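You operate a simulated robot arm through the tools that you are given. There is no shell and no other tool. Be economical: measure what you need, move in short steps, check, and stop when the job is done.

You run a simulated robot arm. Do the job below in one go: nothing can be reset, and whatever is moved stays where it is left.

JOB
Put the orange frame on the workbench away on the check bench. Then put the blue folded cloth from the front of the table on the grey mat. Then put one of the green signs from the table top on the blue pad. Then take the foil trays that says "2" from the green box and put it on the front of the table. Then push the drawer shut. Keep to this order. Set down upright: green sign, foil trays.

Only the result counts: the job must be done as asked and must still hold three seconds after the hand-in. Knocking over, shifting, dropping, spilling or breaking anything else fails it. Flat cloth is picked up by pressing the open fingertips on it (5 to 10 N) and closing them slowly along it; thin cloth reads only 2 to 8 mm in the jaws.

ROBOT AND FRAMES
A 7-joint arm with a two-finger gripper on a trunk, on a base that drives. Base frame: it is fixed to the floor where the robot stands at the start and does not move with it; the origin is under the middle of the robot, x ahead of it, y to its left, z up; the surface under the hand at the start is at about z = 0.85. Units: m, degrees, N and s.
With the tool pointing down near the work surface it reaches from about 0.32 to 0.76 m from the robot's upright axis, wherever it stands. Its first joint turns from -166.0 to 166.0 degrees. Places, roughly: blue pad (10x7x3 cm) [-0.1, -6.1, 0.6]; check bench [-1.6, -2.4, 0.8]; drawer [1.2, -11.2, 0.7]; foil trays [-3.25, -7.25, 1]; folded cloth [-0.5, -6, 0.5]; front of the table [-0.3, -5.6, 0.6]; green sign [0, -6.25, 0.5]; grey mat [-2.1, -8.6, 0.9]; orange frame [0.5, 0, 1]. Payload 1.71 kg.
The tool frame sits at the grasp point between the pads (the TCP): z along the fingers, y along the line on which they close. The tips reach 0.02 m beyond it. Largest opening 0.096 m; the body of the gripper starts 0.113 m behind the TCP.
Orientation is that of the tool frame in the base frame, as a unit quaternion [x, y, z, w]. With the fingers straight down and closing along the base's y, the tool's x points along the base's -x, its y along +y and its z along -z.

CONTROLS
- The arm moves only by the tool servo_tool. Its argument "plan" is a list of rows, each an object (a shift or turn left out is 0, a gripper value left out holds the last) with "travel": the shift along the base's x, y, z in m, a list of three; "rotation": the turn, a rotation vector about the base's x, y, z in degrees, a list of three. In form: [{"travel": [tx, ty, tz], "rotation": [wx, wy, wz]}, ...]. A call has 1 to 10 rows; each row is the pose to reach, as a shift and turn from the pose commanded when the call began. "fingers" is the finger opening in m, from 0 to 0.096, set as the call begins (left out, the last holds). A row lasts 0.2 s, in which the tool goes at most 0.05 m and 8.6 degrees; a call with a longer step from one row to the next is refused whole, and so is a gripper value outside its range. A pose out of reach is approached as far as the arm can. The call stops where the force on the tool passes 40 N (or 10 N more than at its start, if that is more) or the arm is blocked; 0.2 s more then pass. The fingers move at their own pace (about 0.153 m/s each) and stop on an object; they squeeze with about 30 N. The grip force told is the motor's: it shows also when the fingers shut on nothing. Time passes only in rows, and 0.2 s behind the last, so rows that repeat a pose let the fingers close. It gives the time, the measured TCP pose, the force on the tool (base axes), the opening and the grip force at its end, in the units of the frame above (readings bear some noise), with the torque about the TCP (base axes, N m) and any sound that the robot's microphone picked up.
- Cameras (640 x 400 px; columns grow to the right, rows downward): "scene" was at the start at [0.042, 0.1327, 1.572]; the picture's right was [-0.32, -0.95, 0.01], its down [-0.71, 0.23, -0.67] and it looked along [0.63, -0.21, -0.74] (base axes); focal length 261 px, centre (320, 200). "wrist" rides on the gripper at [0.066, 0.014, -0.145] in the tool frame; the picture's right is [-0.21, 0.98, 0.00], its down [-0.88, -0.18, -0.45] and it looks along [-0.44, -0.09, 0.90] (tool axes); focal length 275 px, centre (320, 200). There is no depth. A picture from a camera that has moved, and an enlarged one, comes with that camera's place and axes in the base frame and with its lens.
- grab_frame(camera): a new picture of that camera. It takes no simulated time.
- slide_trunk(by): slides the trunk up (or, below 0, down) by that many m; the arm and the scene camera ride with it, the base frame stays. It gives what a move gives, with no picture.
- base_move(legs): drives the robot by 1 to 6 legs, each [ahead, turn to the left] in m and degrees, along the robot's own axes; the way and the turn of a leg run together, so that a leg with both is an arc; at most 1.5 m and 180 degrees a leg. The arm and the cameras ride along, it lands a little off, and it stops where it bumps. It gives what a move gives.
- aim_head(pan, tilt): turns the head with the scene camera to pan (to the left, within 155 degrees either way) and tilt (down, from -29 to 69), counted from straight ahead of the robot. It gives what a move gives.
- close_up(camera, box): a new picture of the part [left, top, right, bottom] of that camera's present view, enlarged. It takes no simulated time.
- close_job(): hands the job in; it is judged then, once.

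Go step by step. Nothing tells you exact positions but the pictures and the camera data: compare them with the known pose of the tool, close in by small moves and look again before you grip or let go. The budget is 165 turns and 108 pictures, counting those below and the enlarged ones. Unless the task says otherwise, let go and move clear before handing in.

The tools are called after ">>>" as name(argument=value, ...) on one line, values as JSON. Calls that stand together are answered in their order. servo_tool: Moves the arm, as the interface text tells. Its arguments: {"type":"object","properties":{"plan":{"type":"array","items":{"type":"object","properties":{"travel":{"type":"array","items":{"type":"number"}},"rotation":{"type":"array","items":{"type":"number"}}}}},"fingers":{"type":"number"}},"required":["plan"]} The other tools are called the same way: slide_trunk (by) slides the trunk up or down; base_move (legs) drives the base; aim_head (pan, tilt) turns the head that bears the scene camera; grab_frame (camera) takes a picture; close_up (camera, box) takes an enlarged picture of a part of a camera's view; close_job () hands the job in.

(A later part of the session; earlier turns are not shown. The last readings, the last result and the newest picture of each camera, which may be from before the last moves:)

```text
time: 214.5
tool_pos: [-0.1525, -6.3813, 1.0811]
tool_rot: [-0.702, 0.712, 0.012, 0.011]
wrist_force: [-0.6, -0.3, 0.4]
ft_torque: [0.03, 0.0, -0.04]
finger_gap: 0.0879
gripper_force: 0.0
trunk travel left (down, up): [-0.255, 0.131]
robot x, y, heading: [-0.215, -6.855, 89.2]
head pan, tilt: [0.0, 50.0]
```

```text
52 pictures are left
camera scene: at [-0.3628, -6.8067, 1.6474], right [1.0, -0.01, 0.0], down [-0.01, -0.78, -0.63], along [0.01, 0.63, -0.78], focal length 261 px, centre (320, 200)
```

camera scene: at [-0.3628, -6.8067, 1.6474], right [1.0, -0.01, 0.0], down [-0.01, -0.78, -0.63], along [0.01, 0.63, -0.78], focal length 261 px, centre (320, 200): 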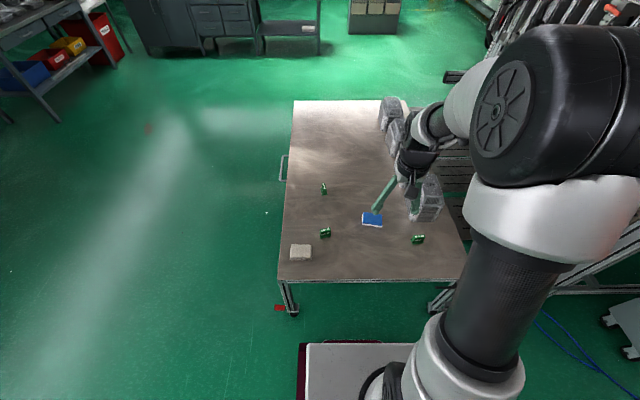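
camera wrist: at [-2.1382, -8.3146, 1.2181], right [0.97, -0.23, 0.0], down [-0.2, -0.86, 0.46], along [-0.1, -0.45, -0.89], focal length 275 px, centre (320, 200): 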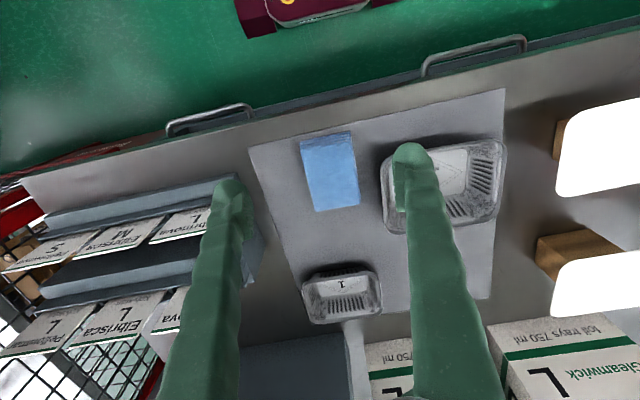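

Lower the trunk, move 0.12 m closer and zoom in on the signs and pad.

>>> base_move(legs=[[0.12, 0]])

>>> slide_trunk(by=-0.25)

>>> close_up(camera="scene", box=[270, 180, 450, 300])

>>> grab_frame(camera="wrist")

```text
time: 215.8
tool_pos: [-0.151, -6.2851, 1.0925]
tool_rot: [-0.702, 0.712, 0.021, 0.02]
wrist_force: [-0.4, 0.5, 0.9]
ft_torque: [-0.08, 0.01, 0.0]
finger_gap: 0.088
gripper_force: 0.2
trunk travel left (down, up): [-0.255, 0.131]
robot x, y, heading: [-0.2109, -6.7329, 89.3]
head pan, tilt: [0.0, 50.0]
```

```text
time: 218.4
tool_pos: [-0.1515, -6.2619, 0.8327]
tool_rot: [-0.702, 0.712, 0.012, 0.012]
wrist_force: [0.4, -1.1, -0.2]
ft_torque: [0.0, -0.03, -0.05]
finger_gap: 0.0879
gripper_force: 0.1
trunk travel left (down, up): [-0.005, 0.381]
robot x, y, heading: [-0.2048, -6.732, 89.4]
head pan, tilt: [0.0, 50.0]
```

```text
3.33 times, centred on (360, 240) of scene
camera zoom: at [-0.3615, -6.6894, 1.3982], right [1.0, -0.01, 0.0], down [-0.01, -0.78, -0.63], along [0.01, 0.63, -0.78], focal length 870 px, centre (187, 67)
```

zoom: 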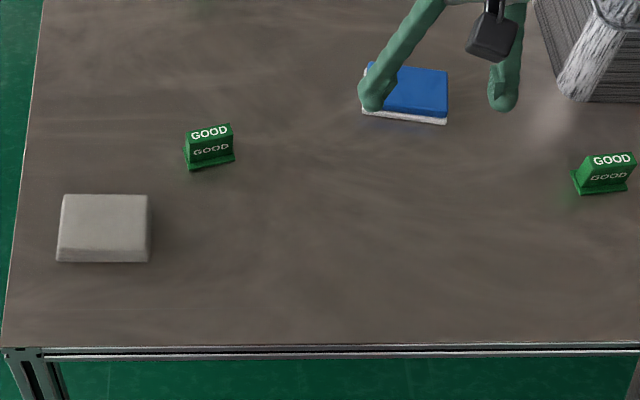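

```text
50 pictures are left
camera wrist: at [-0.1651, -6.3322, 0.9756], right [-0.98, 0.22, 0.01], down [0.2, 0.86, 0.47], along [0.1, 0.46, -0.88], focal length 275 px, centre (320, 200)
```

wrist: 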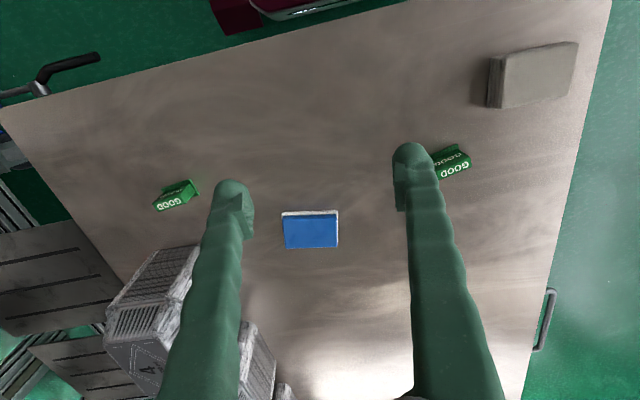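

I pick the sign at about (−0.328, −6.145), turned about 13°. Moving above it and turning to match.

>>> servo_tool(fingers=0.09, plan=[{"travel": [-0.035, 0.023, -0.02], "rotation": [-1.9, 0, 3]}, {"travel": [-0.07, 0.046, -0.04], "rotation": [-1.9, 0, 6]}, {"travel": [-0.105, 0.069, -0.06], "rotation": [-1.9, 0, 9]}, {"travel": [-0.14, 0.092, -0.08], "rotation": [-1.9, 0, 12]}, {"travel": [-0.177, 0.117, -0.1], "rotation": [-1.9, 0, 13]}, {"travel": [-0.177, 0.117, -0.13], "rotation": [-1.9, 0, 13]}, {"travel": [-0.177, 0.117, -0.13], "rotation": [-1.9, 0, 13]}])

>>> close_up(camera="wrist", box=[200, 80, 460, 240])

>>> close_up(camera="scene", box=[300, 180, 400, 250])

```text
time: 220.0
tool_pos: [-0.3295, -6.144, 0.7036]
tool_rot: [0.778, -0.629, -0.002, 0.001]
wrist_force: [-0.7, -0.7, -0.6]
ft_torque: [-0.01, -0.01, 0.0]
finger_gap: 0.0902
gripper_force: 0.0
trunk travel left (down, up): [-0.005, 0.381]
robot x, y, heading: [-0.2073, -6.732, 89.3]
head pan, tilt: [0.0, 50.0]
```

```text
2.46 times, centred on (330, 160) of wrist
camera zoom: at [-0.3277, -6.2111, 0.8491], right [-1.0, -0.01, 0.0], down [0.0, 0.9, 0.45], along [-0.01, 0.45, -0.9], focal length 678 px, centre (295, 298)
```

zoom: 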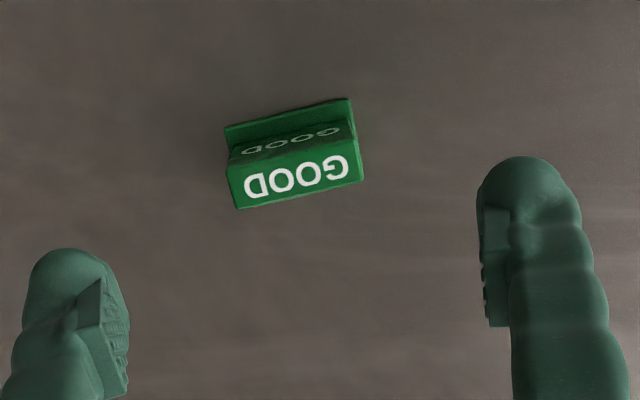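

```text
5.71 times, centred on (350, 215) of scene
camera zoom: at [-0.3615, -6.6893, 1.3982], right [1.0, -0.01, 0.0], down [-0.01, -0.78, -0.63], along [0.01, 0.63, -0.78], focal length 1491 px, centre (149, 114)
```

zoom: 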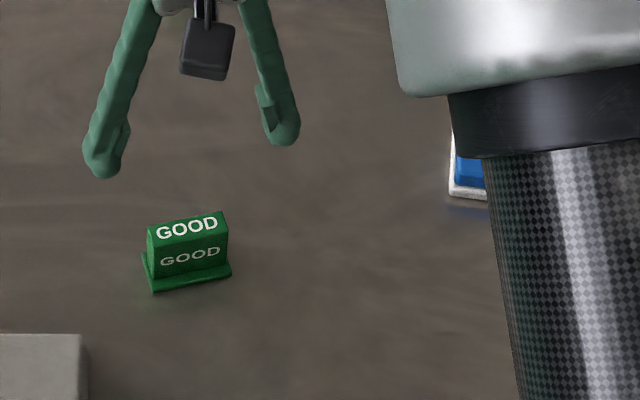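

The sign is a small block about 0.05 m wide with a low base lip. I descend around its ends.

>>> servo_tool(plan=[{"travel": [0, 0.009, -0.04], "rotation": [0, 0, -1]}, {"travel": [0, 0.009, -0.07], "rotation": [0, 0, -1]}, {"travel": [0, 0.009, -0.07], "rotation": [0, 0, -1]}])

>>> grab_frame(camera="wrist")

```text
time: 220.8
tool_pos: [-0.3274, -6.1351, 0.6344]
tool_rot: [0.773, -0.635, -0.002, 0.002]
wrist_force: [-1.2, 0.1, -0.5]
ft_torque: [-0.01, -0.04, 0.02]
finger_gap: 0.0899
gripper_force: 0.0
trunk travel left (down, up): [-0.005, 0.381]
robot x, y, heading: [-0.2074, -6.7354, 89.5]
head pan, tilt: [0.0, 50.0]
```

```text
47 pictures are left
camera wrist: at [-0.3272, -6.2018, 0.7792], right [-1.0, 0.01, 0.0], down [0.01, 0.9, 0.45], along [0.0, 0.45, -0.9], focal length 275 px, centre (320, 200)
```

wrist: 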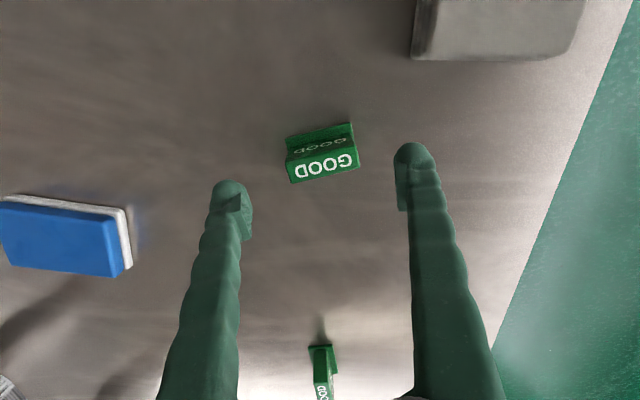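

>>> servo_tool(plan=[{"travel": [-0.002, -0.001, -0.02]}, {"travel": [-0.002, -0.001, -0.035]}, {"travel": [-0.002, -0.001, -0.046]}, {"travel": [-0.002, -0.001, -0.046]}])

>>> servo_tool(fingers=0.02, plan=[{"travel": [0, 0, 0]}, {"travel": [0, 0, 0]}, {"travel": [0, 0, 0]}])

>>> grab_frame(camera="wrist")

```text
time: 221.8
tool_pos: [-0.3285, -6.1376, 0.5867]
tool_rot: [0.773, -0.634, -0.002, 0.002]
wrist_force: [-0.3, -0.1, 0.1]
ft_torque: [-0.02, -0.02, 0.03]
finger_gap: 0.0902
gripper_force: 0.0
trunk travel left (down, up): [-0.005, 0.381]
robot x, y, heading: [-0.2095, -6.7332, 89.4]
head pan, tilt: [0.0, 50.0]
```

```text
time: 222.6
tool_pos: [-0.3292, -6.1375, 0.5862]
tool_rot: [0.773, -0.635, -0.002, 0.001]
wrist_force: [-0.7, 0.5, 0.1]
ft_torque: [-0.02, 0.02, -0.01]
finger_gap: 0.0523
gripper_force: 30.1
trunk travel left (down, up): [-0.005, 0.381]
robot x, y, heading: [-0.2081, -6.7369, 89.3]
head pan, tilt: [0.0, 50.0]
```

```text
46 pictures are left
camera wrist: at [-0.3289, -6.2042, 0.7313], right [-1.0, 0.01, 0.0], down [0.01, 0.9, 0.45], along [0.0, 0.45, -0.9], focal length 275 px, centre (320, 200)
```

wrist: 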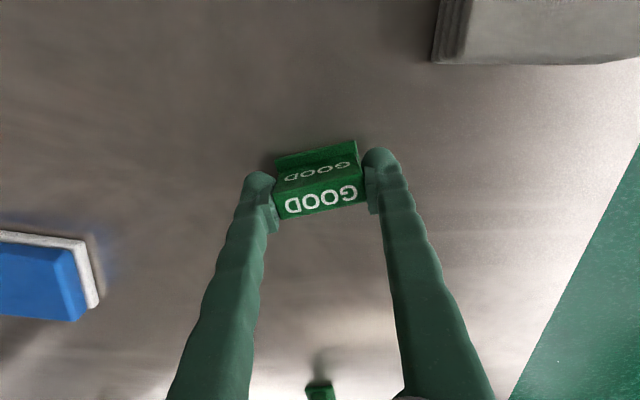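

Sign is gripped (0.052 m). I lift, carry it over the pad at about (−0.09, −6.07), turning to align, and look.

>>> servo_tool(plan=[{"travel": [0, 0, 0.03]}, {"travel": [0, 0, 0.07]}, {"travel": [0.02, 0.005, 0.11], "rotation": [0, 0, -4]}, {"travel": [0.06, 0.018, 0.11], "rotation": [0, 0, -8]}, {"travel": [0.1, 0.03, 0.11], "rotation": [0, 0, -12]}, {"travel": [0.14, 0.042, 0.11], "rotation": [0, 0, -16]}, {"travel": [0.18, 0.054, 0.11], "rotation": [0, 0, -18]}, {"travel": [0.22, 0.065, 0.11], "rotation": [0, 0, -18]}, {"travel": [0.239, 0.07, 0.11], "rotation": [0, 0, -18]}, {"travel": [0.239, 0.07, 0.11], "rotation": [0, 0, -18]}])

>>> grab_frame(camera="wrist")

>>> close_up(camera="scene", box=[320, 140, 480, 260])

```text
time: 224.8
tool_pos: [-0.0913, -6.0662, 0.6951]
tool_rot: [-0.663, 0.748, 0.001, -0.001]
wrist_force: [-0.5, -0.4, 0.1]
ft_torque: [-0.01, 0.02, 0.03]
finger_gap: 0.0524
gripper_force: 30.0
trunk travel left (down, up): [-0.005, 0.381]
robot x, y, heading: [-0.2084, -6.731, 89.3]
head pan, tilt: [0.0, 50.0]
```

```text
45 pictures are left
camera wrist: at [-0.1114, -6.1296, 0.841], right [-0.95, 0.32, 0.0], down [0.29, 0.85, 0.44], along [0.14, 0.42, -0.9], focal length 275 px, centre (320, 200)
```

wrist: 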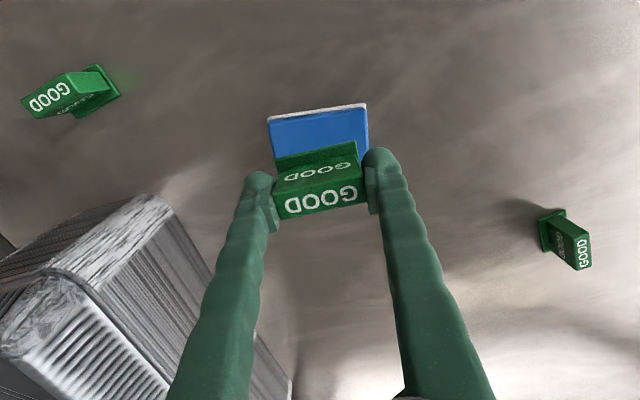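

```text
3.33 times, centred on (400, 200) of scene
camera zoom: at [-0.3613, -6.6893, 1.3982], right [1.0, -0.01, 0.0], down [-0.01, -0.78, -0.63], along [0.01, 0.63, -0.78], focal length 870 px, centre (53, 200)
```

zoom: 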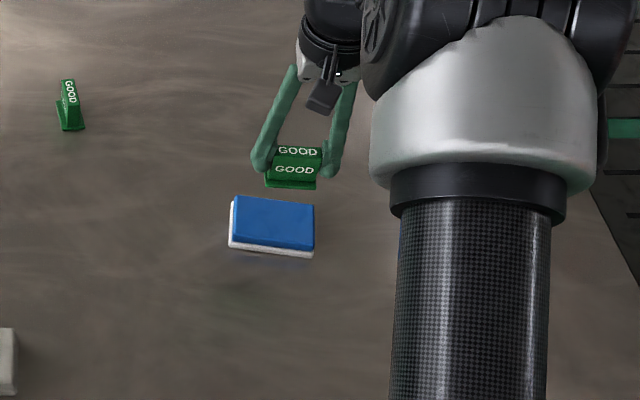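

Aligned over the pad. Lowering, the last bit in small steps.

>>> servo_tool(plan=[{"travel": [-0.001, 0.005, -0.03]}, {"travel": [-0.001, 0.005, -0.055]}, {"travel": [-0.001, 0.005, -0.064]}, {"travel": [-0.001, 0.005, -0.068]}, {"travel": [-0.001, 0.005, -0.071]}])

>>> close_up(camera="scene", box=[350, 160, 450, 230])

```text
time: 226.0
tool_pos: [-0.0934, -6.0601, 0.6246]
tool_rot: [-0.664, 0.748, 0.001, -0.001]
wrist_force: [-0.6, 0.8, -0.1]
ft_torque: [-0.04, 0.0, -0.01]
finger_gap: 0.0525
gripper_force: 29.7
trunk travel left (down, up): [-0.005, 0.381]
robot x, y, heading: [-0.2052, -6.7359, 89.3]
head pan, tilt: [0.0, 50.0]
```

```text
5.71 times, centred on (400, 195) of scene
camera zoom: at [-0.3615, -6.6892, 1.3982], right [1.0, -0.01, 0.0], down [-0.01, -0.78, -0.63], along [0.01, 0.63, -0.78], focal length 1491 px, centre (-137, 229)
```

zoom: 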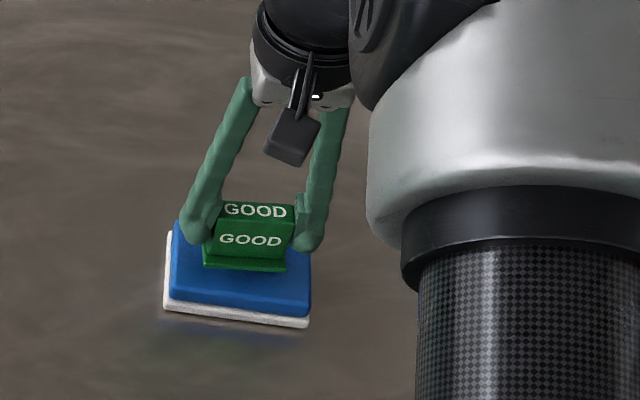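

>>> servo_tool(plan=[{"travel": [0, -0.002, -0.002]}, {"travel": [0, -0.002, -0.004]}, {"travel": [0, -0.002, -0.006]}, {"travel": [0, -0.002, -0.008]}, {"travel": [0, -0.002, -0.009]}, {"travel": [0, -0.002, -0.01]}])

```text
time: 227.4
tool_pos: [-0.0905, -6.0637, 0.6165]
tool_rot: [-0.664, 0.748, 0.001, 0.0]
wrist_force: [1.3, 0.5, -0.3]
ft_torque: [-0.01, 0.04, 0.01]
finger_gap: 0.0524
gripper_force: 30.0
trunk travel left (down, up): [-0.005, 0.381]
robot x, y, heading: [-0.2073, -6.7334, 89.1]
head pan, tilt: [0.0, 50.0]
```

>>> servo_tool(plan=[{"travel": [0, 0, -0.0015]}, {"travel": [0, 0, -0.003]}, {"travel": [0, 0, -0.0045]}])

>>> close_up(camera="scene", box=[350, 160, 450, 230])

```text
time: 228.2
tool_pos: [-0.0907, -6.0643, 0.6117]
tool_rot: [-0.664, 0.748, 0.002, -0.001]
wrist_force: [-1.7, -2.0, 6.1]
ft_torque: [-0.06, -0.03, 0.02]
finger_gap: 0.0523
gripper_force: 30.6
trunk travel left (down, up): [-0.005, 0.381]
robot x, y, heading: [-0.2123, -6.7332, 89.2]
head pan, tilt: [0.0, 50.0]
```

```text
5.71 times, centred on (400, 195) of scene
camera zoom: at [-0.3616, -6.69, 1.3983], right [1.0, -0.01, 0.0], down [-0.01, -0.78, -0.63], along [0.01, 0.63, -0.78], focal length 1491 px, centre (-137, 229)
```

zoom: 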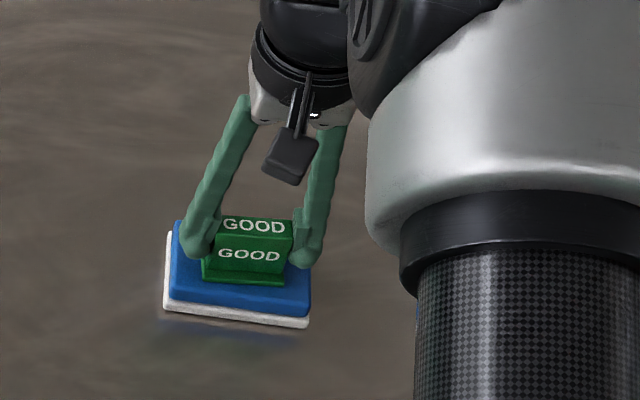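

Contact at about 6 N, centred on the pad. I open modestly and rise straight up.

>>> servo_tool(fingers=0.075, plan=[{"travel": [0, 0, 0.001]}, {"travel": [0, 0, 0.001]}, {"travel": [0, 0, 0.001]}])

>>> servo_tool(plan=[{"travel": [0, 0, 0.03]}, {"travel": [0, 0, 0.07]}, {"travel": [0, 0, 0.11]}, {"travel": [0, -0.02, 0.15]}, {"travel": [0, -0.05, 0.18]}, {"travel": [0, -0.09, 0.2]}])

>>> close_up(camera="scene", box=[350, 160, 450, 230])

```text
time: 229.0
tool_pos: [-0.091, -6.0639, 0.6123]
tool_rot: [-0.664, 0.747, 0.002, 0.0]
wrist_force: [1.1, -0.1, 1.1]
ft_torque: [-0.01, 0.01, 0.02]
finger_gap: 0.0751
gripper_force: 0.2
trunk travel left (down, up): [-0.005, 0.381]
robot x, y, heading: [-0.2086, -6.733, 89.9]
head pan, tilt: [0.0, 50.0]
```

```text
time: 230.4
tool_pos: [-0.0914, -6.1505, 0.8114]
tool_rot: [-0.664, 0.748, 0.002, -0.001]
wrist_force: [-0.9, -0.4, -0.3]
ft_torque: [-0.03, 0.01, -0.01]
finger_gap: 0.0753
gripper_force: 0.1
trunk travel left (down, up): [-0.005, 0.381]
robot x, y, heading: [-0.206, -6.7338, 89.1]
head pan, tilt: [0.0, 50.0]
```

```text
5.71 times, centred on (400, 195) of scene
camera zoom: at [-0.3615, -6.6894, 1.3982], right [1.0, -0.01, 0.0], down [-0.01, -0.78, -0.63], along [0.01, 0.63, -0.78], focal length 1491 px, centre (-137, 229)
```

zoom: 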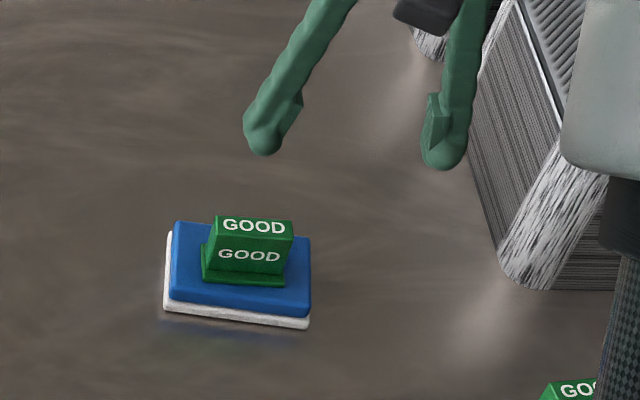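

Sign stands on the pad. Now the foil trays: I raise the trunk, back off and drive toward the green box table.

>>> slide_trunk(by=0.3)

>>> base_move(legs=[[-0.5, 0], [0, 91], [1.5, 0], [0.2, 0]])

>>> aim_head(pan=5, tilt=35)

>>> grab_frame(camera="scene")

```text
time: 233.4
tool_pos: [-0.0919, -6.151, 1.1116]
tool_rot: [-0.664, 0.748, 0.002, -0.001]
wrist_force: [0.5, 0.2, -0.2]
ft_torque: [0.0, 0.0, 0.01]
finger_gap: 0.0751
gripper_force: 0.0
trunk travel left (down, up): [-0.305, 0.081]
robot x, y, heading: [-0.2103, -6.7339, 89.3]
head pan, tilt: [0.0, 50.0]
```

```text
time: 250.0
tool_pos: [-2.5126, -7.1774, 1.1124]
tool_rot: [0.999, -0.037, -0.002, 0.001]
wrist_force: [0.7, -0.3, 0.9]
ft_torque: [0.01, 0.09, 0.01]
finger_gap: 0.0752
gripper_force: 0.0
trunk travel left (down, up): [-0.305, 0.081]
robot x, y, heading: [-1.9271, -7.2692, -178.4]
head pan, tilt: [0.0, 50.0]
```

```text
time: 250.8
tool_pos: [-2.4967, -7.177, 1.1206]
tool_rot: [0.999, -0.037, -0.009, 0.003]
wrist_force: [0.9, 0.3, -0.4]
ft_torque: [-0.01, -0.02, -0.03]
finger_gap: 0.0748
gripper_force: 0.0
trunk travel left (down, up): [-0.305, 0.081]
robot x, y, heading: [-1.9237, -7.2665, -178.3]
head pan, tilt: [5.0, 35.0]
```

```text
40 pictures are left
camera scene: at [-1.9758, -7.4276, 1.7191], right [-0.12, 0.99, 0.0], down [0.58, 0.07, -0.81], along [-0.8, -0.1, -0.59], focal length 261 px, centre (320, 200)
```

scene: 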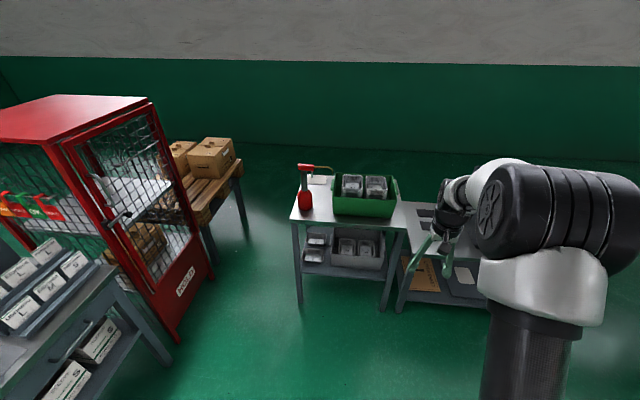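

>>> close_up(camera="scene", box=[280, 150, 440, 260])

```text
3.64 times, centred on (360, 205) of scene
camera zoom: at [-1.9758, -7.4276, 1.7191], right [-0.12, 0.99, 0.0], down [0.58, 0.07, -0.81], along [-0.8, -0.1, -0.59], focal length 948 px, centre (174, 182)
```

zoom: 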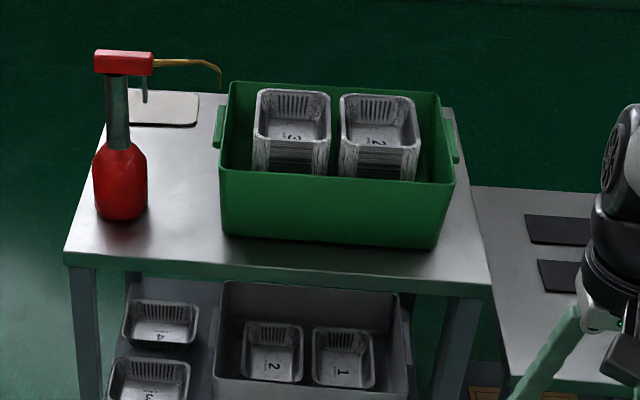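

Green box holds two stacks; the right one looks like "2". I move closer and look with both cameras.

>>> base_move(legs=[[0.58, 0]])

>>> aim_head(pan=5, tilt=52)

>>> grab_frame(camera="scene")

>>> grab_frame(camera="wrist")

```text
time: 254.2
tool_pos: [-3.0717, -7.1943, 1.1202]
tool_rot: [0.999, -0.036, -0.008, 0.002]
wrist_force: [-0.6, -0.9, -0.4]
ft_torque: [-0.04, -0.04, 0.0]
finger_gap: 0.0751
gripper_force: 0.1
trunk travel left (down, up): [-0.305, 0.081]
robot x, y, heading: [-2.5003, -7.2853, -178.5]
head pan, tilt: [5.0, 35.0]
```

```text
time: 255.0
tool_pos: [-3.0536, -7.1939, 1.1298]
tool_rot: [0.999, -0.035, -0.017, 0.003]
wrist_force: [0.1, 0.6, 0.5]
ft_torque: [-0.01, 0.01, 0.02]
finger_gap: 0.0753
gripper_force: 0.0
trunk travel left (down, up): [-0.305, 0.081]
robot x, y, heading: [-2.4966, -7.2856, -178.4]
head pan, tilt: [5.0, 52.0]
```

```text
38 pictures are left
camera scene: at [-2.5354, -7.4431, 1.695], right [-0.12, 0.99, 0.0], down [0.79, 0.09, -0.6], along [-0.6, -0.07, -0.8], focal length 261 px, centre (320, 200)
```

scene: 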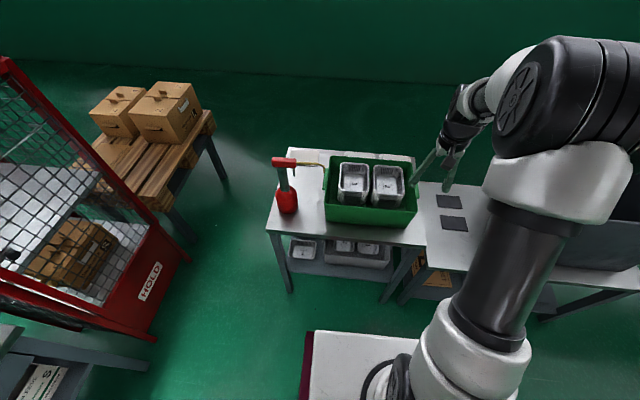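

```text
37 pictures are left
camera wrist: at [-2.9837, -7.212, 1.2722], right [-0.28, -0.96, 0.01], down [-0.85, 0.25, 0.47], along [-0.46, 0.12, -0.88], focal length 275 px, centre (320, 200)
```

wrist: 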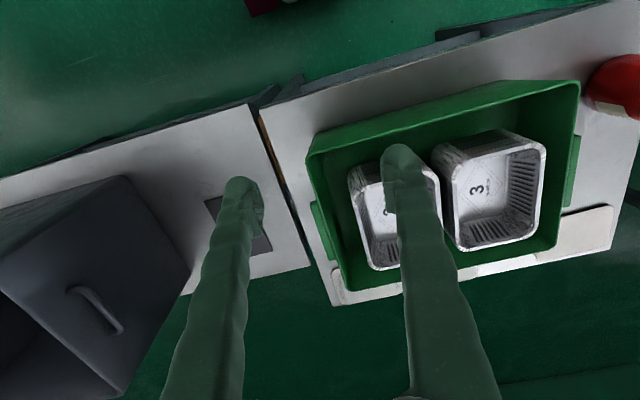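

>>> close_up(camera="scene", box=[300, 140, 440, 250])

>>> servo_tool(fingers=0.096, plan=[{"travel": [-0.02, -0.03, 0.0], "rotation": [0, -1.9, 0]}, {"travel": [-0.04, -0.07, 0.0], "rotation": [0, -1.9, 0]}, {"travel": [-0.04, -0.1, 0.0], "rotation": [0, -1.9, 0]}, {"travel": [-0.04, -0.1, 0.0], "rotation": [0, -1.9, 0]}])

>>> grab_frame(camera="wrist")

```text
3.64 times, centred on (370, 195) of scene
camera zoom: at [-2.5354, -7.4431, 1.695], right [-0.12, 0.99, 0.0], down [0.79, 0.09, -0.6], along [-0.6, -0.07, -0.8], focal length 948 px, centre (138, 218)
```

zoom: 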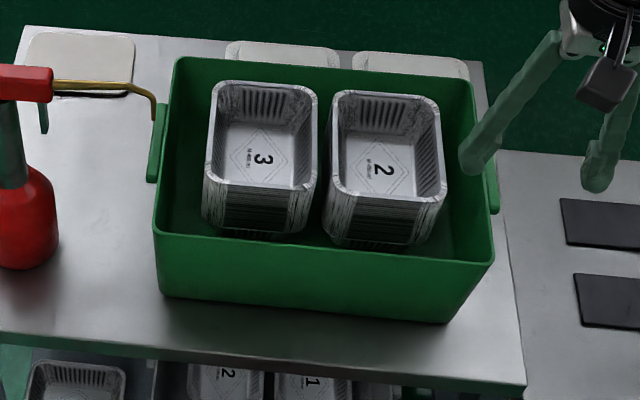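

```text
time: 256.0
tool_pos: [-3.0924, -7.2934, 1.1282]
tool_rot: [0.999, -0.037, 0.002, 0.002]
wrist_force: [0.5, 0.0, -0.1]
ft_torque: [0.01, 0.0, -0.03]
finger_gap: 0.0961
gripper_force: 0.0
trunk travel left (down, up): [-0.305, 0.081]
robot x, y, heading: [-2.4923, -7.2845, -178.2]
head pan, tilt: [5.0, 52.0]
```

```text
35 pictures are left
camera wrist: at [-3.027, -7.3126, 1.2741], right [-0.28, -0.96, 0.0], down [-0.86, 0.25, 0.44], along [-0.43, 0.12, -0.9], focal length 275 px, centre (320, 200)
```

wrist: 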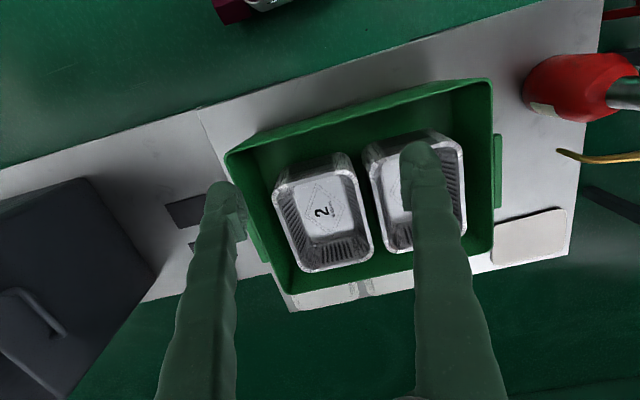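

The right stack says "2": rim about 0.135 × 0.112 m at z ≈ 0.966, wider than the jaws. I'll pinch its front wall (one finger inside, one in the front gap), so I turn the tool 94° to close along x.

>>> servo_tool(fingers=0.06, plan=[{"travel": [-0.006, 0.003, 0], "rotation": [0, 0, 8.5]}, {"travel": [-0.012, 0.006, 0], "rotation": [0, 0, 17]}, {"travel": [-0.018, 0.009, 0], "rotation": [0, 0, 25.5]}, {"travel": [-0.024, 0.012, 0], "rotation": [0, 0, 34]}, {"travel": [-0.03, 0.015, 0], "rotation": [0, 0, 42.5]}, {"travel": [-0.036, 0.018, 0], "rotation": [0, 0, 51]}, {"travel": [-0.042, 0.021, 0], "rotation": [0, 0, 59.5]}, {"travel": [-0.048, 0.024, 0], "rotation": [0, 0, 68]}, {"travel": [-0.054, 0.026, 0], "rotation": [0, 0, 76.5]}, {"travel": [-0.054, 0.026, 0], "rotation": [0, 0, 85]}])

>>> servo_tool(plan=[{"rotation": [0, 0, 5]}, {"travel": [0, 0, -0.03], "rotation": [0, 0, 9]}, {"travel": [0, 0, -0.06], "rotation": [0, 0, 9]}, {"travel": [0, 0, -0.06], "rotation": [0, 0, 9]}])

>>> grab_frame(camera="wrist")

>>> close_up(camera="scene", box=[300, 140, 440, 250])

```text
time: 258.2
tool_pos: [-3.1478, -7.2674, 1.1296]
tool_rot: [0.76, 0.65, 0.001, 0.002]
wrist_force: [-0.7, 0.5, 0.3]
ft_torque: [0.01, 0.02, -0.01]
finger_gap: 0.0601
gripper_force: 0.1
trunk travel left (down, up): [-0.305, 0.081]
robot x, y, heading: [-2.4981, -7.2837, -178.6]
head pan, tilt: [5.0, 52.0]
```

```text
time: 259.2
tool_pos: [-3.1478, -7.2674, 1.0689]
tool_rot: [0.708, 0.707, 0.001, 0.002]
wrist_force: [-0.1, -0.5, 0.4]
ft_torque: [-0.02, 0.05, -0.01]
finger_gap: 0.0602
gripper_force: 0.0
trunk travel left (down, up): [-0.305, 0.081]
robot x, y, heading: [-2.494, -7.2868, -178.5]
head pan, tilt: [5.0, 52.0]
```

```text
34 pictures are left
camera wrist: at [-3.1346, -7.2025, 1.2141], right [0.98, -0.21, 0.01], down [-0.19, -0.88, 0.44], along [-0.09, -0.43, -0.9], focal length 275 px, centre (320, 200)
```

wrist: 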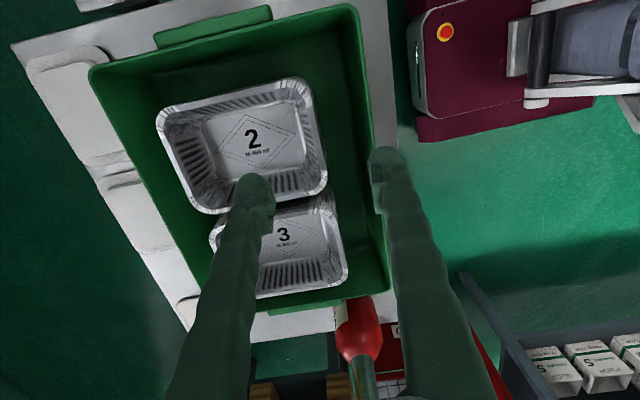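

```text
3.64 times, centred on (370, 195) of scene
camera zoom: at [-2.5348, -7.4432, 1.695], right [-0.12, 0.99, 0.0], down [0.79, 0.09, -0.6], along [-0.6, -0.07, -0.8], focal length 948 px, centre (138, 218)
```

zoom: 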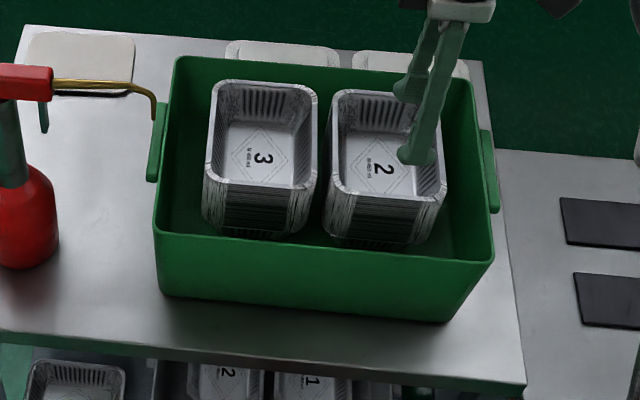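

Front wall rim runs along y at x ≈ −3.15. I descend with the fingers straddling it.

>>> servo_tool(plan=[{"travel": [-0.009, 0.004, -0.03]}, {"travel": [-0.009, 0.004, -0.06]}, {"travel": [-0.009, 0.004, -0.085]}, {"travel": [-0.009, 0.004, -0.1]}, {"travel": [-0.009, 0.004, -0.108]}, {"travel": [-0.009, 0.004, -0.112]}])

>>> grab_frame(camera="wrist")

>>> close_up(camera="scene", box=[330, 150, 430, 230])

```text
time: 260.6
tool_pos: [-3.156, -7.2632, 0.9554]
tool_rot: [0.708, 0.706, 0.003, 0.003]
wrist_force: [-0.3, 0.3, 0.1]
ft_torque: [0.0, 0.02, -0.02]
finger_gap: 0.0601
gripper_force: 0.1
trunk travel left (down, up): [-0.305, 0.081]
robot x, y, heading: [-2.4957, -7.285, -178.1]
head pan, tilt: [5.0, 52.0]
```

```text
32 pictures are left
camera wrist: at [-3.1425, -7.1977, 1.102], right [0.98, -0.21, 0.01], down [-0.19, -0.88, 0.44], along [-0.09, -0.44, -0.9], focal length 275 px, centre (320, 200)
```

wrist: 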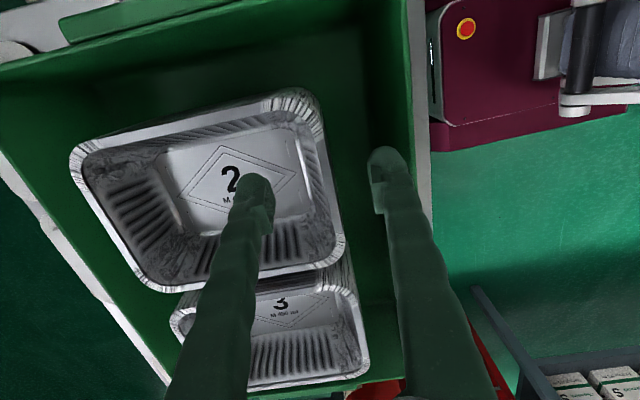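

```text
5.00 times, centred on (380, 190) of scene
camera zoom: at [-2.5351, -7.4432, 1.6949], right [-0.12, 0.99, 0.0], down [0.79, 0.09, -0.6], along [-0.6, -0.07, -0.8], focal length 1304 px, centre (20, 250)
```

zoom: 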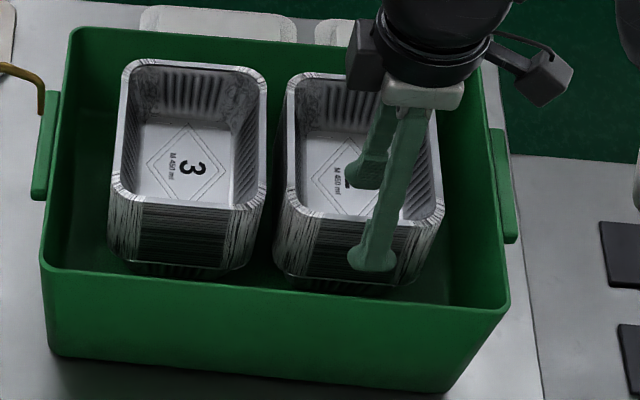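

Straddled without contact. Closing on the wall.

>>> servo_tool(fingers=0.0, plan=[{"travel": [0, 0, 0]}, {"travel": [0, 0, 0]}, {"travel": [0, 0, 0]}])

>>> grab_frame(camera="wrist")

```text
time: 261.4
tool_pos: [-3.156, -7.2629, 0.9573]
tool_rot: [0.708, 0.706, 0.003, 0.002]
wrist_force: [0.1, 0.2, 0.6]
ft_torque: [0.03, -0.03, 0.01]
finger_gap: 0.0059
gripper_force: 30.0
trunk travel left (down, up): [-0.305, 0.081]
robot x, y, heading: [-2.5004, -7.2845, -178.3]
head pan, tilt: [5.0, 52.0]
```

```text
30 pictures are left
camera wrist: at [-3.1427, -7.1977, 1.1021], right [0.98, -0.21, 0.01], down [-0.19, -0.88, 0.44], along [-0.09, -0.44, -0.9], focal length 275 px, centre (320, 200)
```

wrist: 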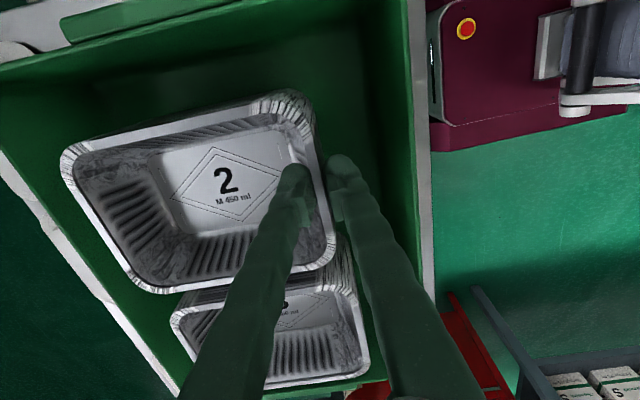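

The wall is pinched (5.9 mm). Lifting slowly and watching for tilt.

>>> servo_tool(plan=[{"travel": [0, 0, 0.005]}, {"travel": [0, 0, 0.015]}, {"travel": [0, 0, 0.03]}, {"travel": [0, 0, 0.05]}, {"travel": [0, 0, 0.07]}])

>>> close_up(camera="scene", box=[300, 120, 440, 230])

```text
time: 262.6
tool_pos: [-3.1563, -7.2627, 1.0268]
tool_rot: [0.708, 0.706, 0.002, 0.003]
wrist_force: [0.4, -0.7, -2.5]
ft_torque: [0.01, -0.11, -0.01]
finger_gap: 0.0058
gripper_force: 29.8
trunk travel left (down, up): [-0.305, 0.081]
robot x, y, heading: [-2.4958, -7.2845, -178.3]
head pan, tilt: [5.0, 52.0]
```

```text
3.64 times, centred on (370, 175) of scene
camera zoom: at [-2.5349, -7.4433, 1.6949], right [-0.12, 0.99, 0.0], down [0.79, 0.09, -0.6], along [-0.6, -0.07, -0.8], focal length 948 px, centre (138, 291)
```

zoom: 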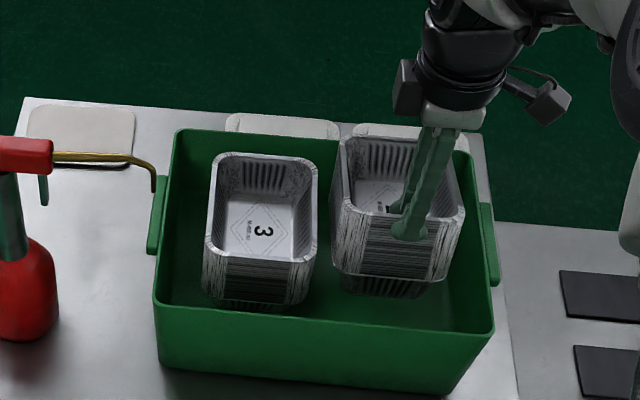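

The whole stack is held. I raise it clear of the box, back off and look before driving on.

>>> servo_tool(plan=[{"travel": [0, 0, 0.03]}, {"travel": [0, 0, 0.06]}, {"travel": [0, 0, 0.09]}, {"travel": [0, 0, 0.12]}, {"travel": [0, 0, 0.13]}])

>>> close_up(camera="scene", box=[300, 80, 460, 230])

```text
time: 263.8
tool_pos: [-3.1573, -7.2636, 1.1578]
tool_rot: [0.708, 0.706, 0.002, 0.003]
wrist_force: [-1.0, -0.2, -2.4]
ft_torque: [0.03, -0.14, 0.0]
finger_gap: 0.0062
gripper_force: 30.1
trunk travel left (down, up): [-0.305, 0.081]
robot x, y, heading: [-2.4982, -7.2849, -178.1]
head pan, tilt: [5.0, 52.0]
```

```text
2.67 times, centred on (380, 155) of scene
camera zoom: at [-2.5353, -7.4432, 1.6949], right [-0.12, 0.99, 0.0], down [0.79, 0.09, -0.6], along [-0.6, -0.07, -0.8], focal length 696 px, centre (160, 320)
```

zoom: 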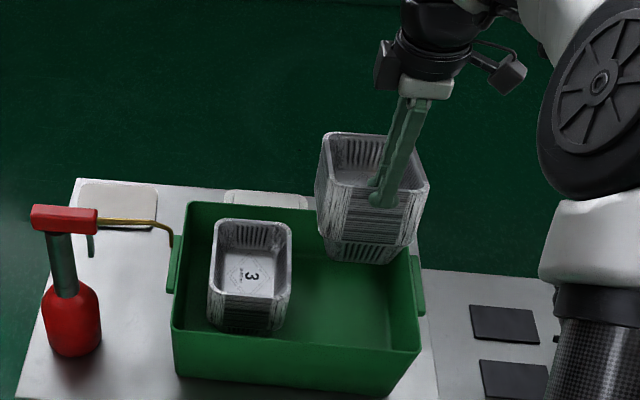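

It's just clear; I raise the trunk another 7 cm, back off, and drive to the table front.

>>> slide_trunk(by=0.075)

>>> base_move(legs=[[-0.6, 0], [0, -115.8]])

>>> aim_head(pan=0, tilt=40)

>>> grab_frame(camera="scene")

```text
time: 265.0
tool_pos: [-3.157, -7.2641, 1.2336]
tool_rot: [0.708, 0.706, 0.002, 0.002]
wrist_force: [0.5, 1.6, -3.0]
ft_torque: [0.03, -0.14, -0.01]
finger_gap: 0.006
gripper_force: 30.4
trunk travel left (down, up): [-0.38, 0.006]
robot x, y, heading: [-2.4953, -7.2851, -178.4]
head pan, tilt: [5.0, 52.0]
```

```text
time: 274.3
tool_pos: [-1.5987, -6.6842, 1.2316]
tool_rot: [0.975, -0.223, 0.0, 0.004]
wrist_force: [0.0, -0.3, -2.6]
ft_torque: [-0.13, 0.04, -0.02]
finger_gap: 0.0057
gripper_force: 29.8
trunk travel left (down, up): [-0.38, 0.006]
robot x, y, heading: [-1.9114, -7.2707, 65.8]
head pan, tilt: [5.0, 52.0]
```

```text
time: 275.0
tool_pos: [-1.6068, -6.7029, 1.2448]
tool_rot: [0.975, -0.224, 0.002, -0.004]
wrist_force: [0.8, 0.2, -1.2]
ft_torque: [-0.12, 0.05, 0.02]
finger_gap: 0.0061
gripper_force: 30.2
trunk travel left (down, up): [-0.38, 0.006]
robot x, y, heading: [-1.9117, -7.2642, 65.6]
head pan, tilt: [0.0, 40.0]
```

```text
27 pictures are left
camera scene: at [-2.0314, -7.1517, 1.7867], right [0.91, -0.41, 0.0], down [-0.27, -0.6, -0.76], along [0.31, 0.69, -0.65], focal length 261 px, centre (320, 200)
```

scene: 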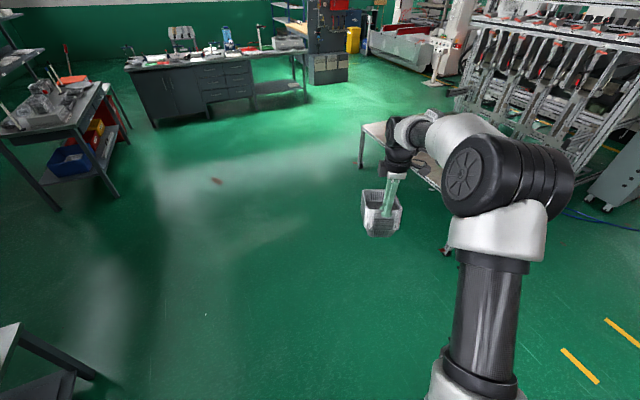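

Stack held level and path clear. Driving on to the table front.

>>> base_move(legs=[[1.5, 0], [0.32, 0], [0, -65.6]])

>>> aim_head(pan=0, tilt=50)

>>> grab_frame(camera="scene")

```text
time: 288.3
tool_pos: [-0.5001, -5.6442, 1.2427]
tool_rot: [-0.695, 0.719, -0.003, 0.003]
wrist_force: [-0.3, 0.0, -2.6]
ft_torque: [0.02, 0.13, 0.02]
finger_gap: 0.0059
gripper_force: 29.8
trunk travel left (down, up): [-0.38, 0.006]
robot x, y, heading: [-1.1421, -5.5903, -0.0]
head pan, tilt: [0.0, 40.0]
```

```text
time: 289.0
tool_pos: [-0.5215, -5.6431, 1.2536]
tool_rot: [-0.695, 0.719, -0.009, 0.008]
wrist_force: [-0.3, -0.6, -1.7]
ft_torque: [0.03, 0.1, -0.04]
finger_gap: 0.0058
gripper_force: 29.7
trunk travel left (down, up): [-0.38, 0.006]
robot x, y, heading: [-1.1401, -5.5888, 0.0]
head pan, tilt: [0.0, 50.0]
```

```text
26 pictures are left
camera scene: at [-1.0952, -5.4331, 1.7728], right [0.0, -1.0, 0.0], down [-0.78, 0.0, -0.63], along [0.63, 0.0, -0.78], focal length 261 px, centre (320, 200)
```

scene: 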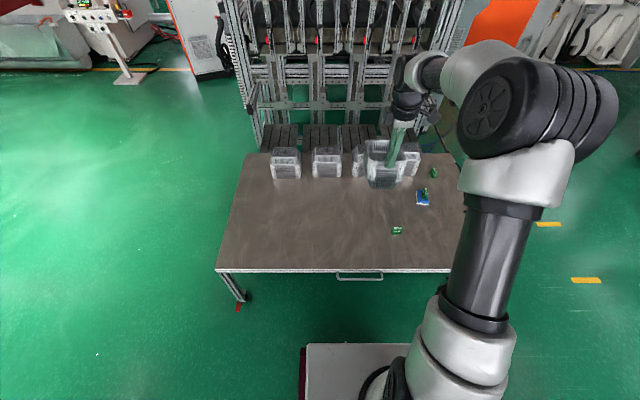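

Table front is clear. I move 0.1 m closer and lower the trunk.

>>> base_move(legs=[[0.1, 0]])

>>> slide_trunk(by=-0.36)

>>> grab_frame(camera="scene")

```text
time: 290.2
tool_pos: [-0.4384, -5.6424, 1.2615]
tool_rot: [-0.696, 0.718, -0.014, 0.014]
wrist_force: [1.3, 0.0, -2.3]
ft_torque: [0.0, 0.32, -0.01]
finger_gap: 0.0062
gripper_force: 30.3
trunk travel left (down, up): [-0.38, 0.006]
robot x, y, heading: [-1.0407, -5.5926, -0.2]
head pan, tilt: [0.0, 50.0]
```

```text
time: 293.7
tool_pos: [-0.4192, -5.6433, 0.8919]
tool_rot: [-0.695, 0.719, -0.008, 0.008]
wrist_force: [-0.1, -0.3, -2.6]
ft_torque: [-0.02, 0.13, 0.0]
finger_gap: 0.0061
gripper_force: 30.1
trunk travel left (down, up): [-0.02, 0.366]
robot x, y, heading: [-1.0418, -5.5906, -0.3]
head pan, tilt: [0.0, 50.0]
```

```text
25 pictures are left
camera scene: at [-0.9986, -5.4333, 1.4125], right [0.0, -1.0, 0.0], down [-0.78, 0.0, -0.63], along [0.63, 0.0, -0.78], focal length 261 px, centre (320, 200)
```

scene: 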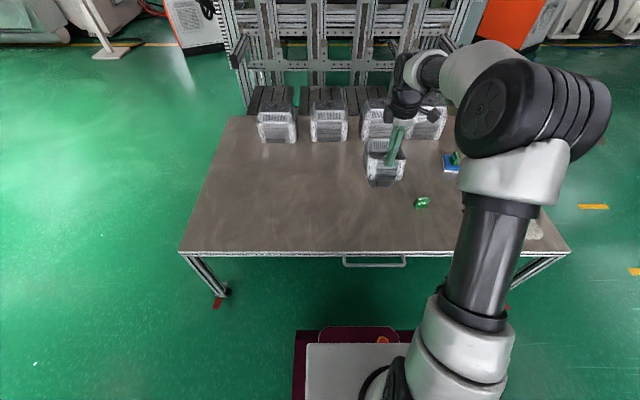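

I level the tool, set it over (−0.455, −5.62) and lower to z ≈ 0.74, then look.

>>> servo_tool(plan=[{"travel": [-0.018, 0.01, -0.02], "rotation": [0, 1.3, 0]}, {"travel": [-0.036, 0.02, -0.05], "rotation": [0, 1.3, 0]}, {"travel": [-0.036, 0.02, -0.09], "rotation": [0, 1.3, 0]}, {"travel": [-0.036, 0.02, -0.13], "rotation": [0, 1.3, 0]}, {"travel": [-0.036, 0.02, -0.15], "rotation": [0, 1.3, 0]}, {"travel": [-0.036, 0.02, -0.15], "rotation": [0, 1.3, 0]}])

>>> close_up(camera="scene", box=[320, 130, 480, 260])

```text
time: 295.1
tool_pos: [-0.4548, -5.6225, 0.7415]
tool_rot: [-0.697, 0.717, -0.001, 0.0]
wrist_force: [-0.6, 0.0, -2.4]
ft_torque: [0.01, 0.13, -0.03]
finger_gap: 0.0061
gripper_force: 30.2
trunk travel left (down, up): [-0.02, 0.366]
robot x, y, heading: [-1.0376, -5.5888, -0.0]
head pan, tilt: [0.0, 50.0]
```

```text
3.08 times, centred on (400, 195) of scene
camera zoom: at [-0.9987, -5.4333, 1.4125], right [0.0, -1.0, 0.0], down [-0.78, 0.0, -0.63], along [0.63, 0.0, -0.78], focal length 803 px, centre (74, 215)
```

zoom: 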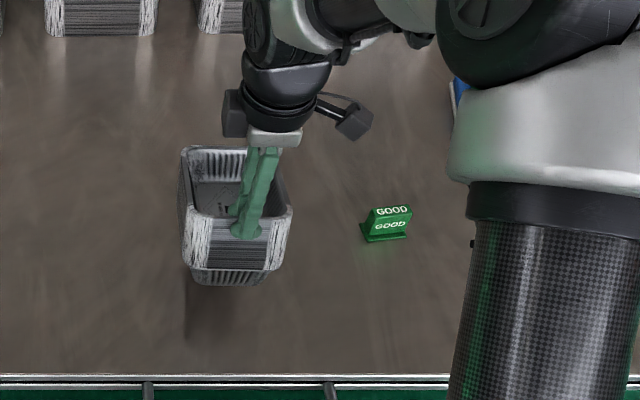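

The stack bottom is about 2–4 cm above the table. Lowering slowly to contact.

>>> servo_tool(plan=[{"travel": [0, 0, -0.004]}, {"travel": [0, 0, -0.008]}, {"travel": [0, 0, -0.012]}, {"travel": [0, 0, -0.016]}, {"travel": [0, 0, -0.02]}])

>>> servo_tool(plan=[{"travel": [0, 0, -0.003]}, {"travel": [0, 0, -0.006]}, {"travel": [0, 0, -0.009]}])

>>> close_up(camera="scene", box=[320, 130, 480, 260])

```text
time: 296.3
tool_pos: [-0.4566, -5.6244, 0.7204]
tool_rot: [-0.695, 0.719, 0.0, -0.002]
wrist_force: [-0.4, -0.5, -2.3]
ft_torque: [-0.01, 0.12, -0.03]
finger_gap: 0.006
gripper_force: 29.9
trunk travel left (down, up): [-0.02, 0.366]
robot x, y, heading: [-1.0396, -5.5926, -0.5]
head pan, tilt: [0.0, 50.0]
```

```text
time: 297.1
tool_pos: [-0.4558, -5.624, 0.7122]
tool_rot: [-0.696, 0.718, -0.001, -0.001]
wrist_force: [0.0, -0.5, -2.5]
ft_torque: [0.02, 0.12, 0.01]
finger_gap: 0.0059
gripper_force: 30.1
trunk travel left (down, up): [-0.02, 0.366]
robot x, y, heading: [-1.0395, -5.5914, -0.0]
head pan, tilt: [0.0, 50.0]
```

```text
3.08 times, centred on (400, 195) of scene
camera zoom: at [-0.9986, -5.4333, 1.4125], right [0.0, -1.0, 0.0], down [-0.78, 0.0, -0.63], along [0.63, 0.0, -0.78], focal length 803 px, centre (74, 215)
```

zoom: 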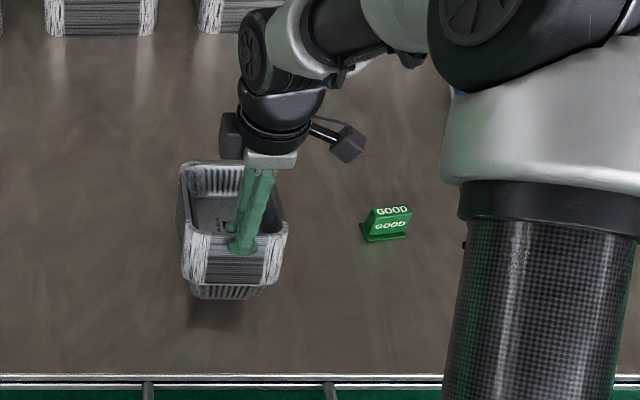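

>>> servo_tool(plan=[{"travel": [0, 0, -0.003]}, {"travel": [0, 0, -0.006]}, {"travel": [0, 0, -0.009]}, {"travel": [0, 0, -0.012]}, {"travel": [0, 0, -0.015]}])

>>> servo_tool(plan=[{"travel": [0, 0, -0.002]}, {"travel": [0, 0, -0.004]}, {"travel": [0, 0, -0.006]}])

>>> close_up(camera="scene", box=[320, 130, 480, 260])

```text
time: 298.3
tool_pos: [-0.4563, -5.6227, 0.6978]
tool_rot: [-0.695, 0.719, -0.001, -0.001]
wrist_force: [0.0, 0.0, -2.9]
ft_torque: [0.02, 0.1, -0.01]
finger_gap: 0.006
gripper_force: 30.2
trunk travel left (down, up): [-0.02, 0.366]
robot x, y, heading: [-1.0385, -5.588, -0.4]
head pan, tilt: [0.0, 50.0]
```

```text
time: 299.1
tool_pos: [-0.4545, -5.6218, 0.6924]
tool_rot: [-0.696, 0.718, -0.001, -0.001]
wrist_force: [-0.5, -0.1, -1.7]
ft_torque: [0.0, 0.14, 0.01]
finger_gap: 0.0059
gripper_force: 29.9
trunk travel left (down, up): [-0.02, 0.366]
robot x, y, heading: [-1.0347, -5.5919, 0.1]
head pan, tilt: [0.0, 50.0]
```

```text
3.08 times, centred on (400, 195) of scene
camera zoom: at [-0.9987, -5.4333, 1.4125], right [0.0, -1.0, 0.0], down [-0.78, 0.0, -0.63], along [0.63, 0.0, -0.78], focal length 803 px, centre (74, 215)
```

zoom: 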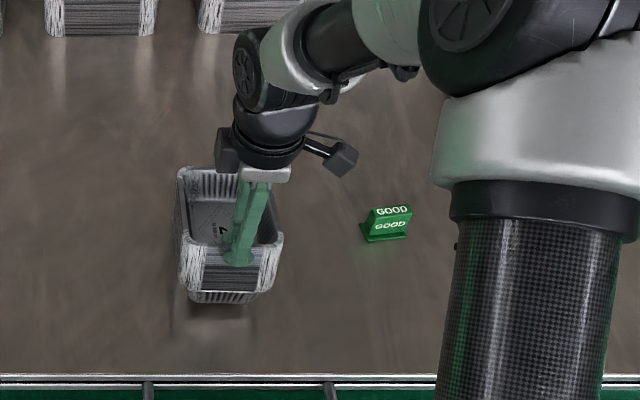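

>>> servo_tool(plan=[{"travel": [0, 0, -0.003]}, {"travel": [0, 0, -0.006]}, {"travel": [0, 0, -0.009]}, {"travel": [0, 0, -0.012]}, {"travel": [0, 0, -0.014]}])

>>> servo_tool(plan=[{"travel": [0, 0, -0.002]}, {"travel": [0, 0, -0.004]}, {"travel": [0, 0, -0.006]}])

```text
time: 300.3
tool_pos: [-0.4559, -5.624, 0.679]
tool_rot: [-0.695, 0.719, 0.0, 0.0]
wrist_force: [0.0, 0.5, -1.2]
ft_torque: [-0.01, 0.0, 0.01]
finger_gap: 0.006
gripper_force: 30.3
trunk travel left (down, up): [-0.02, 0.366]
robot x, y, heading: [-1.039, -5.5927, 0.0]
head pan, tilt: [0.0, 50.0]
```

```text
time: 301.1
tool_pos: [-0.4554, -5.6234, 0.6721]
tool_rot: [-0.696, 0.718, -0.001, 0.001]
wrist_force: [-1.9, 0.6, 4.4]
ft_torque: [0.23, 0.02, 0.03]
finger_gap: 0.0059
gripper_force: 30.6
trunk travel left (down, up): [-0.02, 0.366]
robot x, y, heading: [-1.0415, -5.5914, -0.1]
head pan, tilt: [0.0, 50.0]
```

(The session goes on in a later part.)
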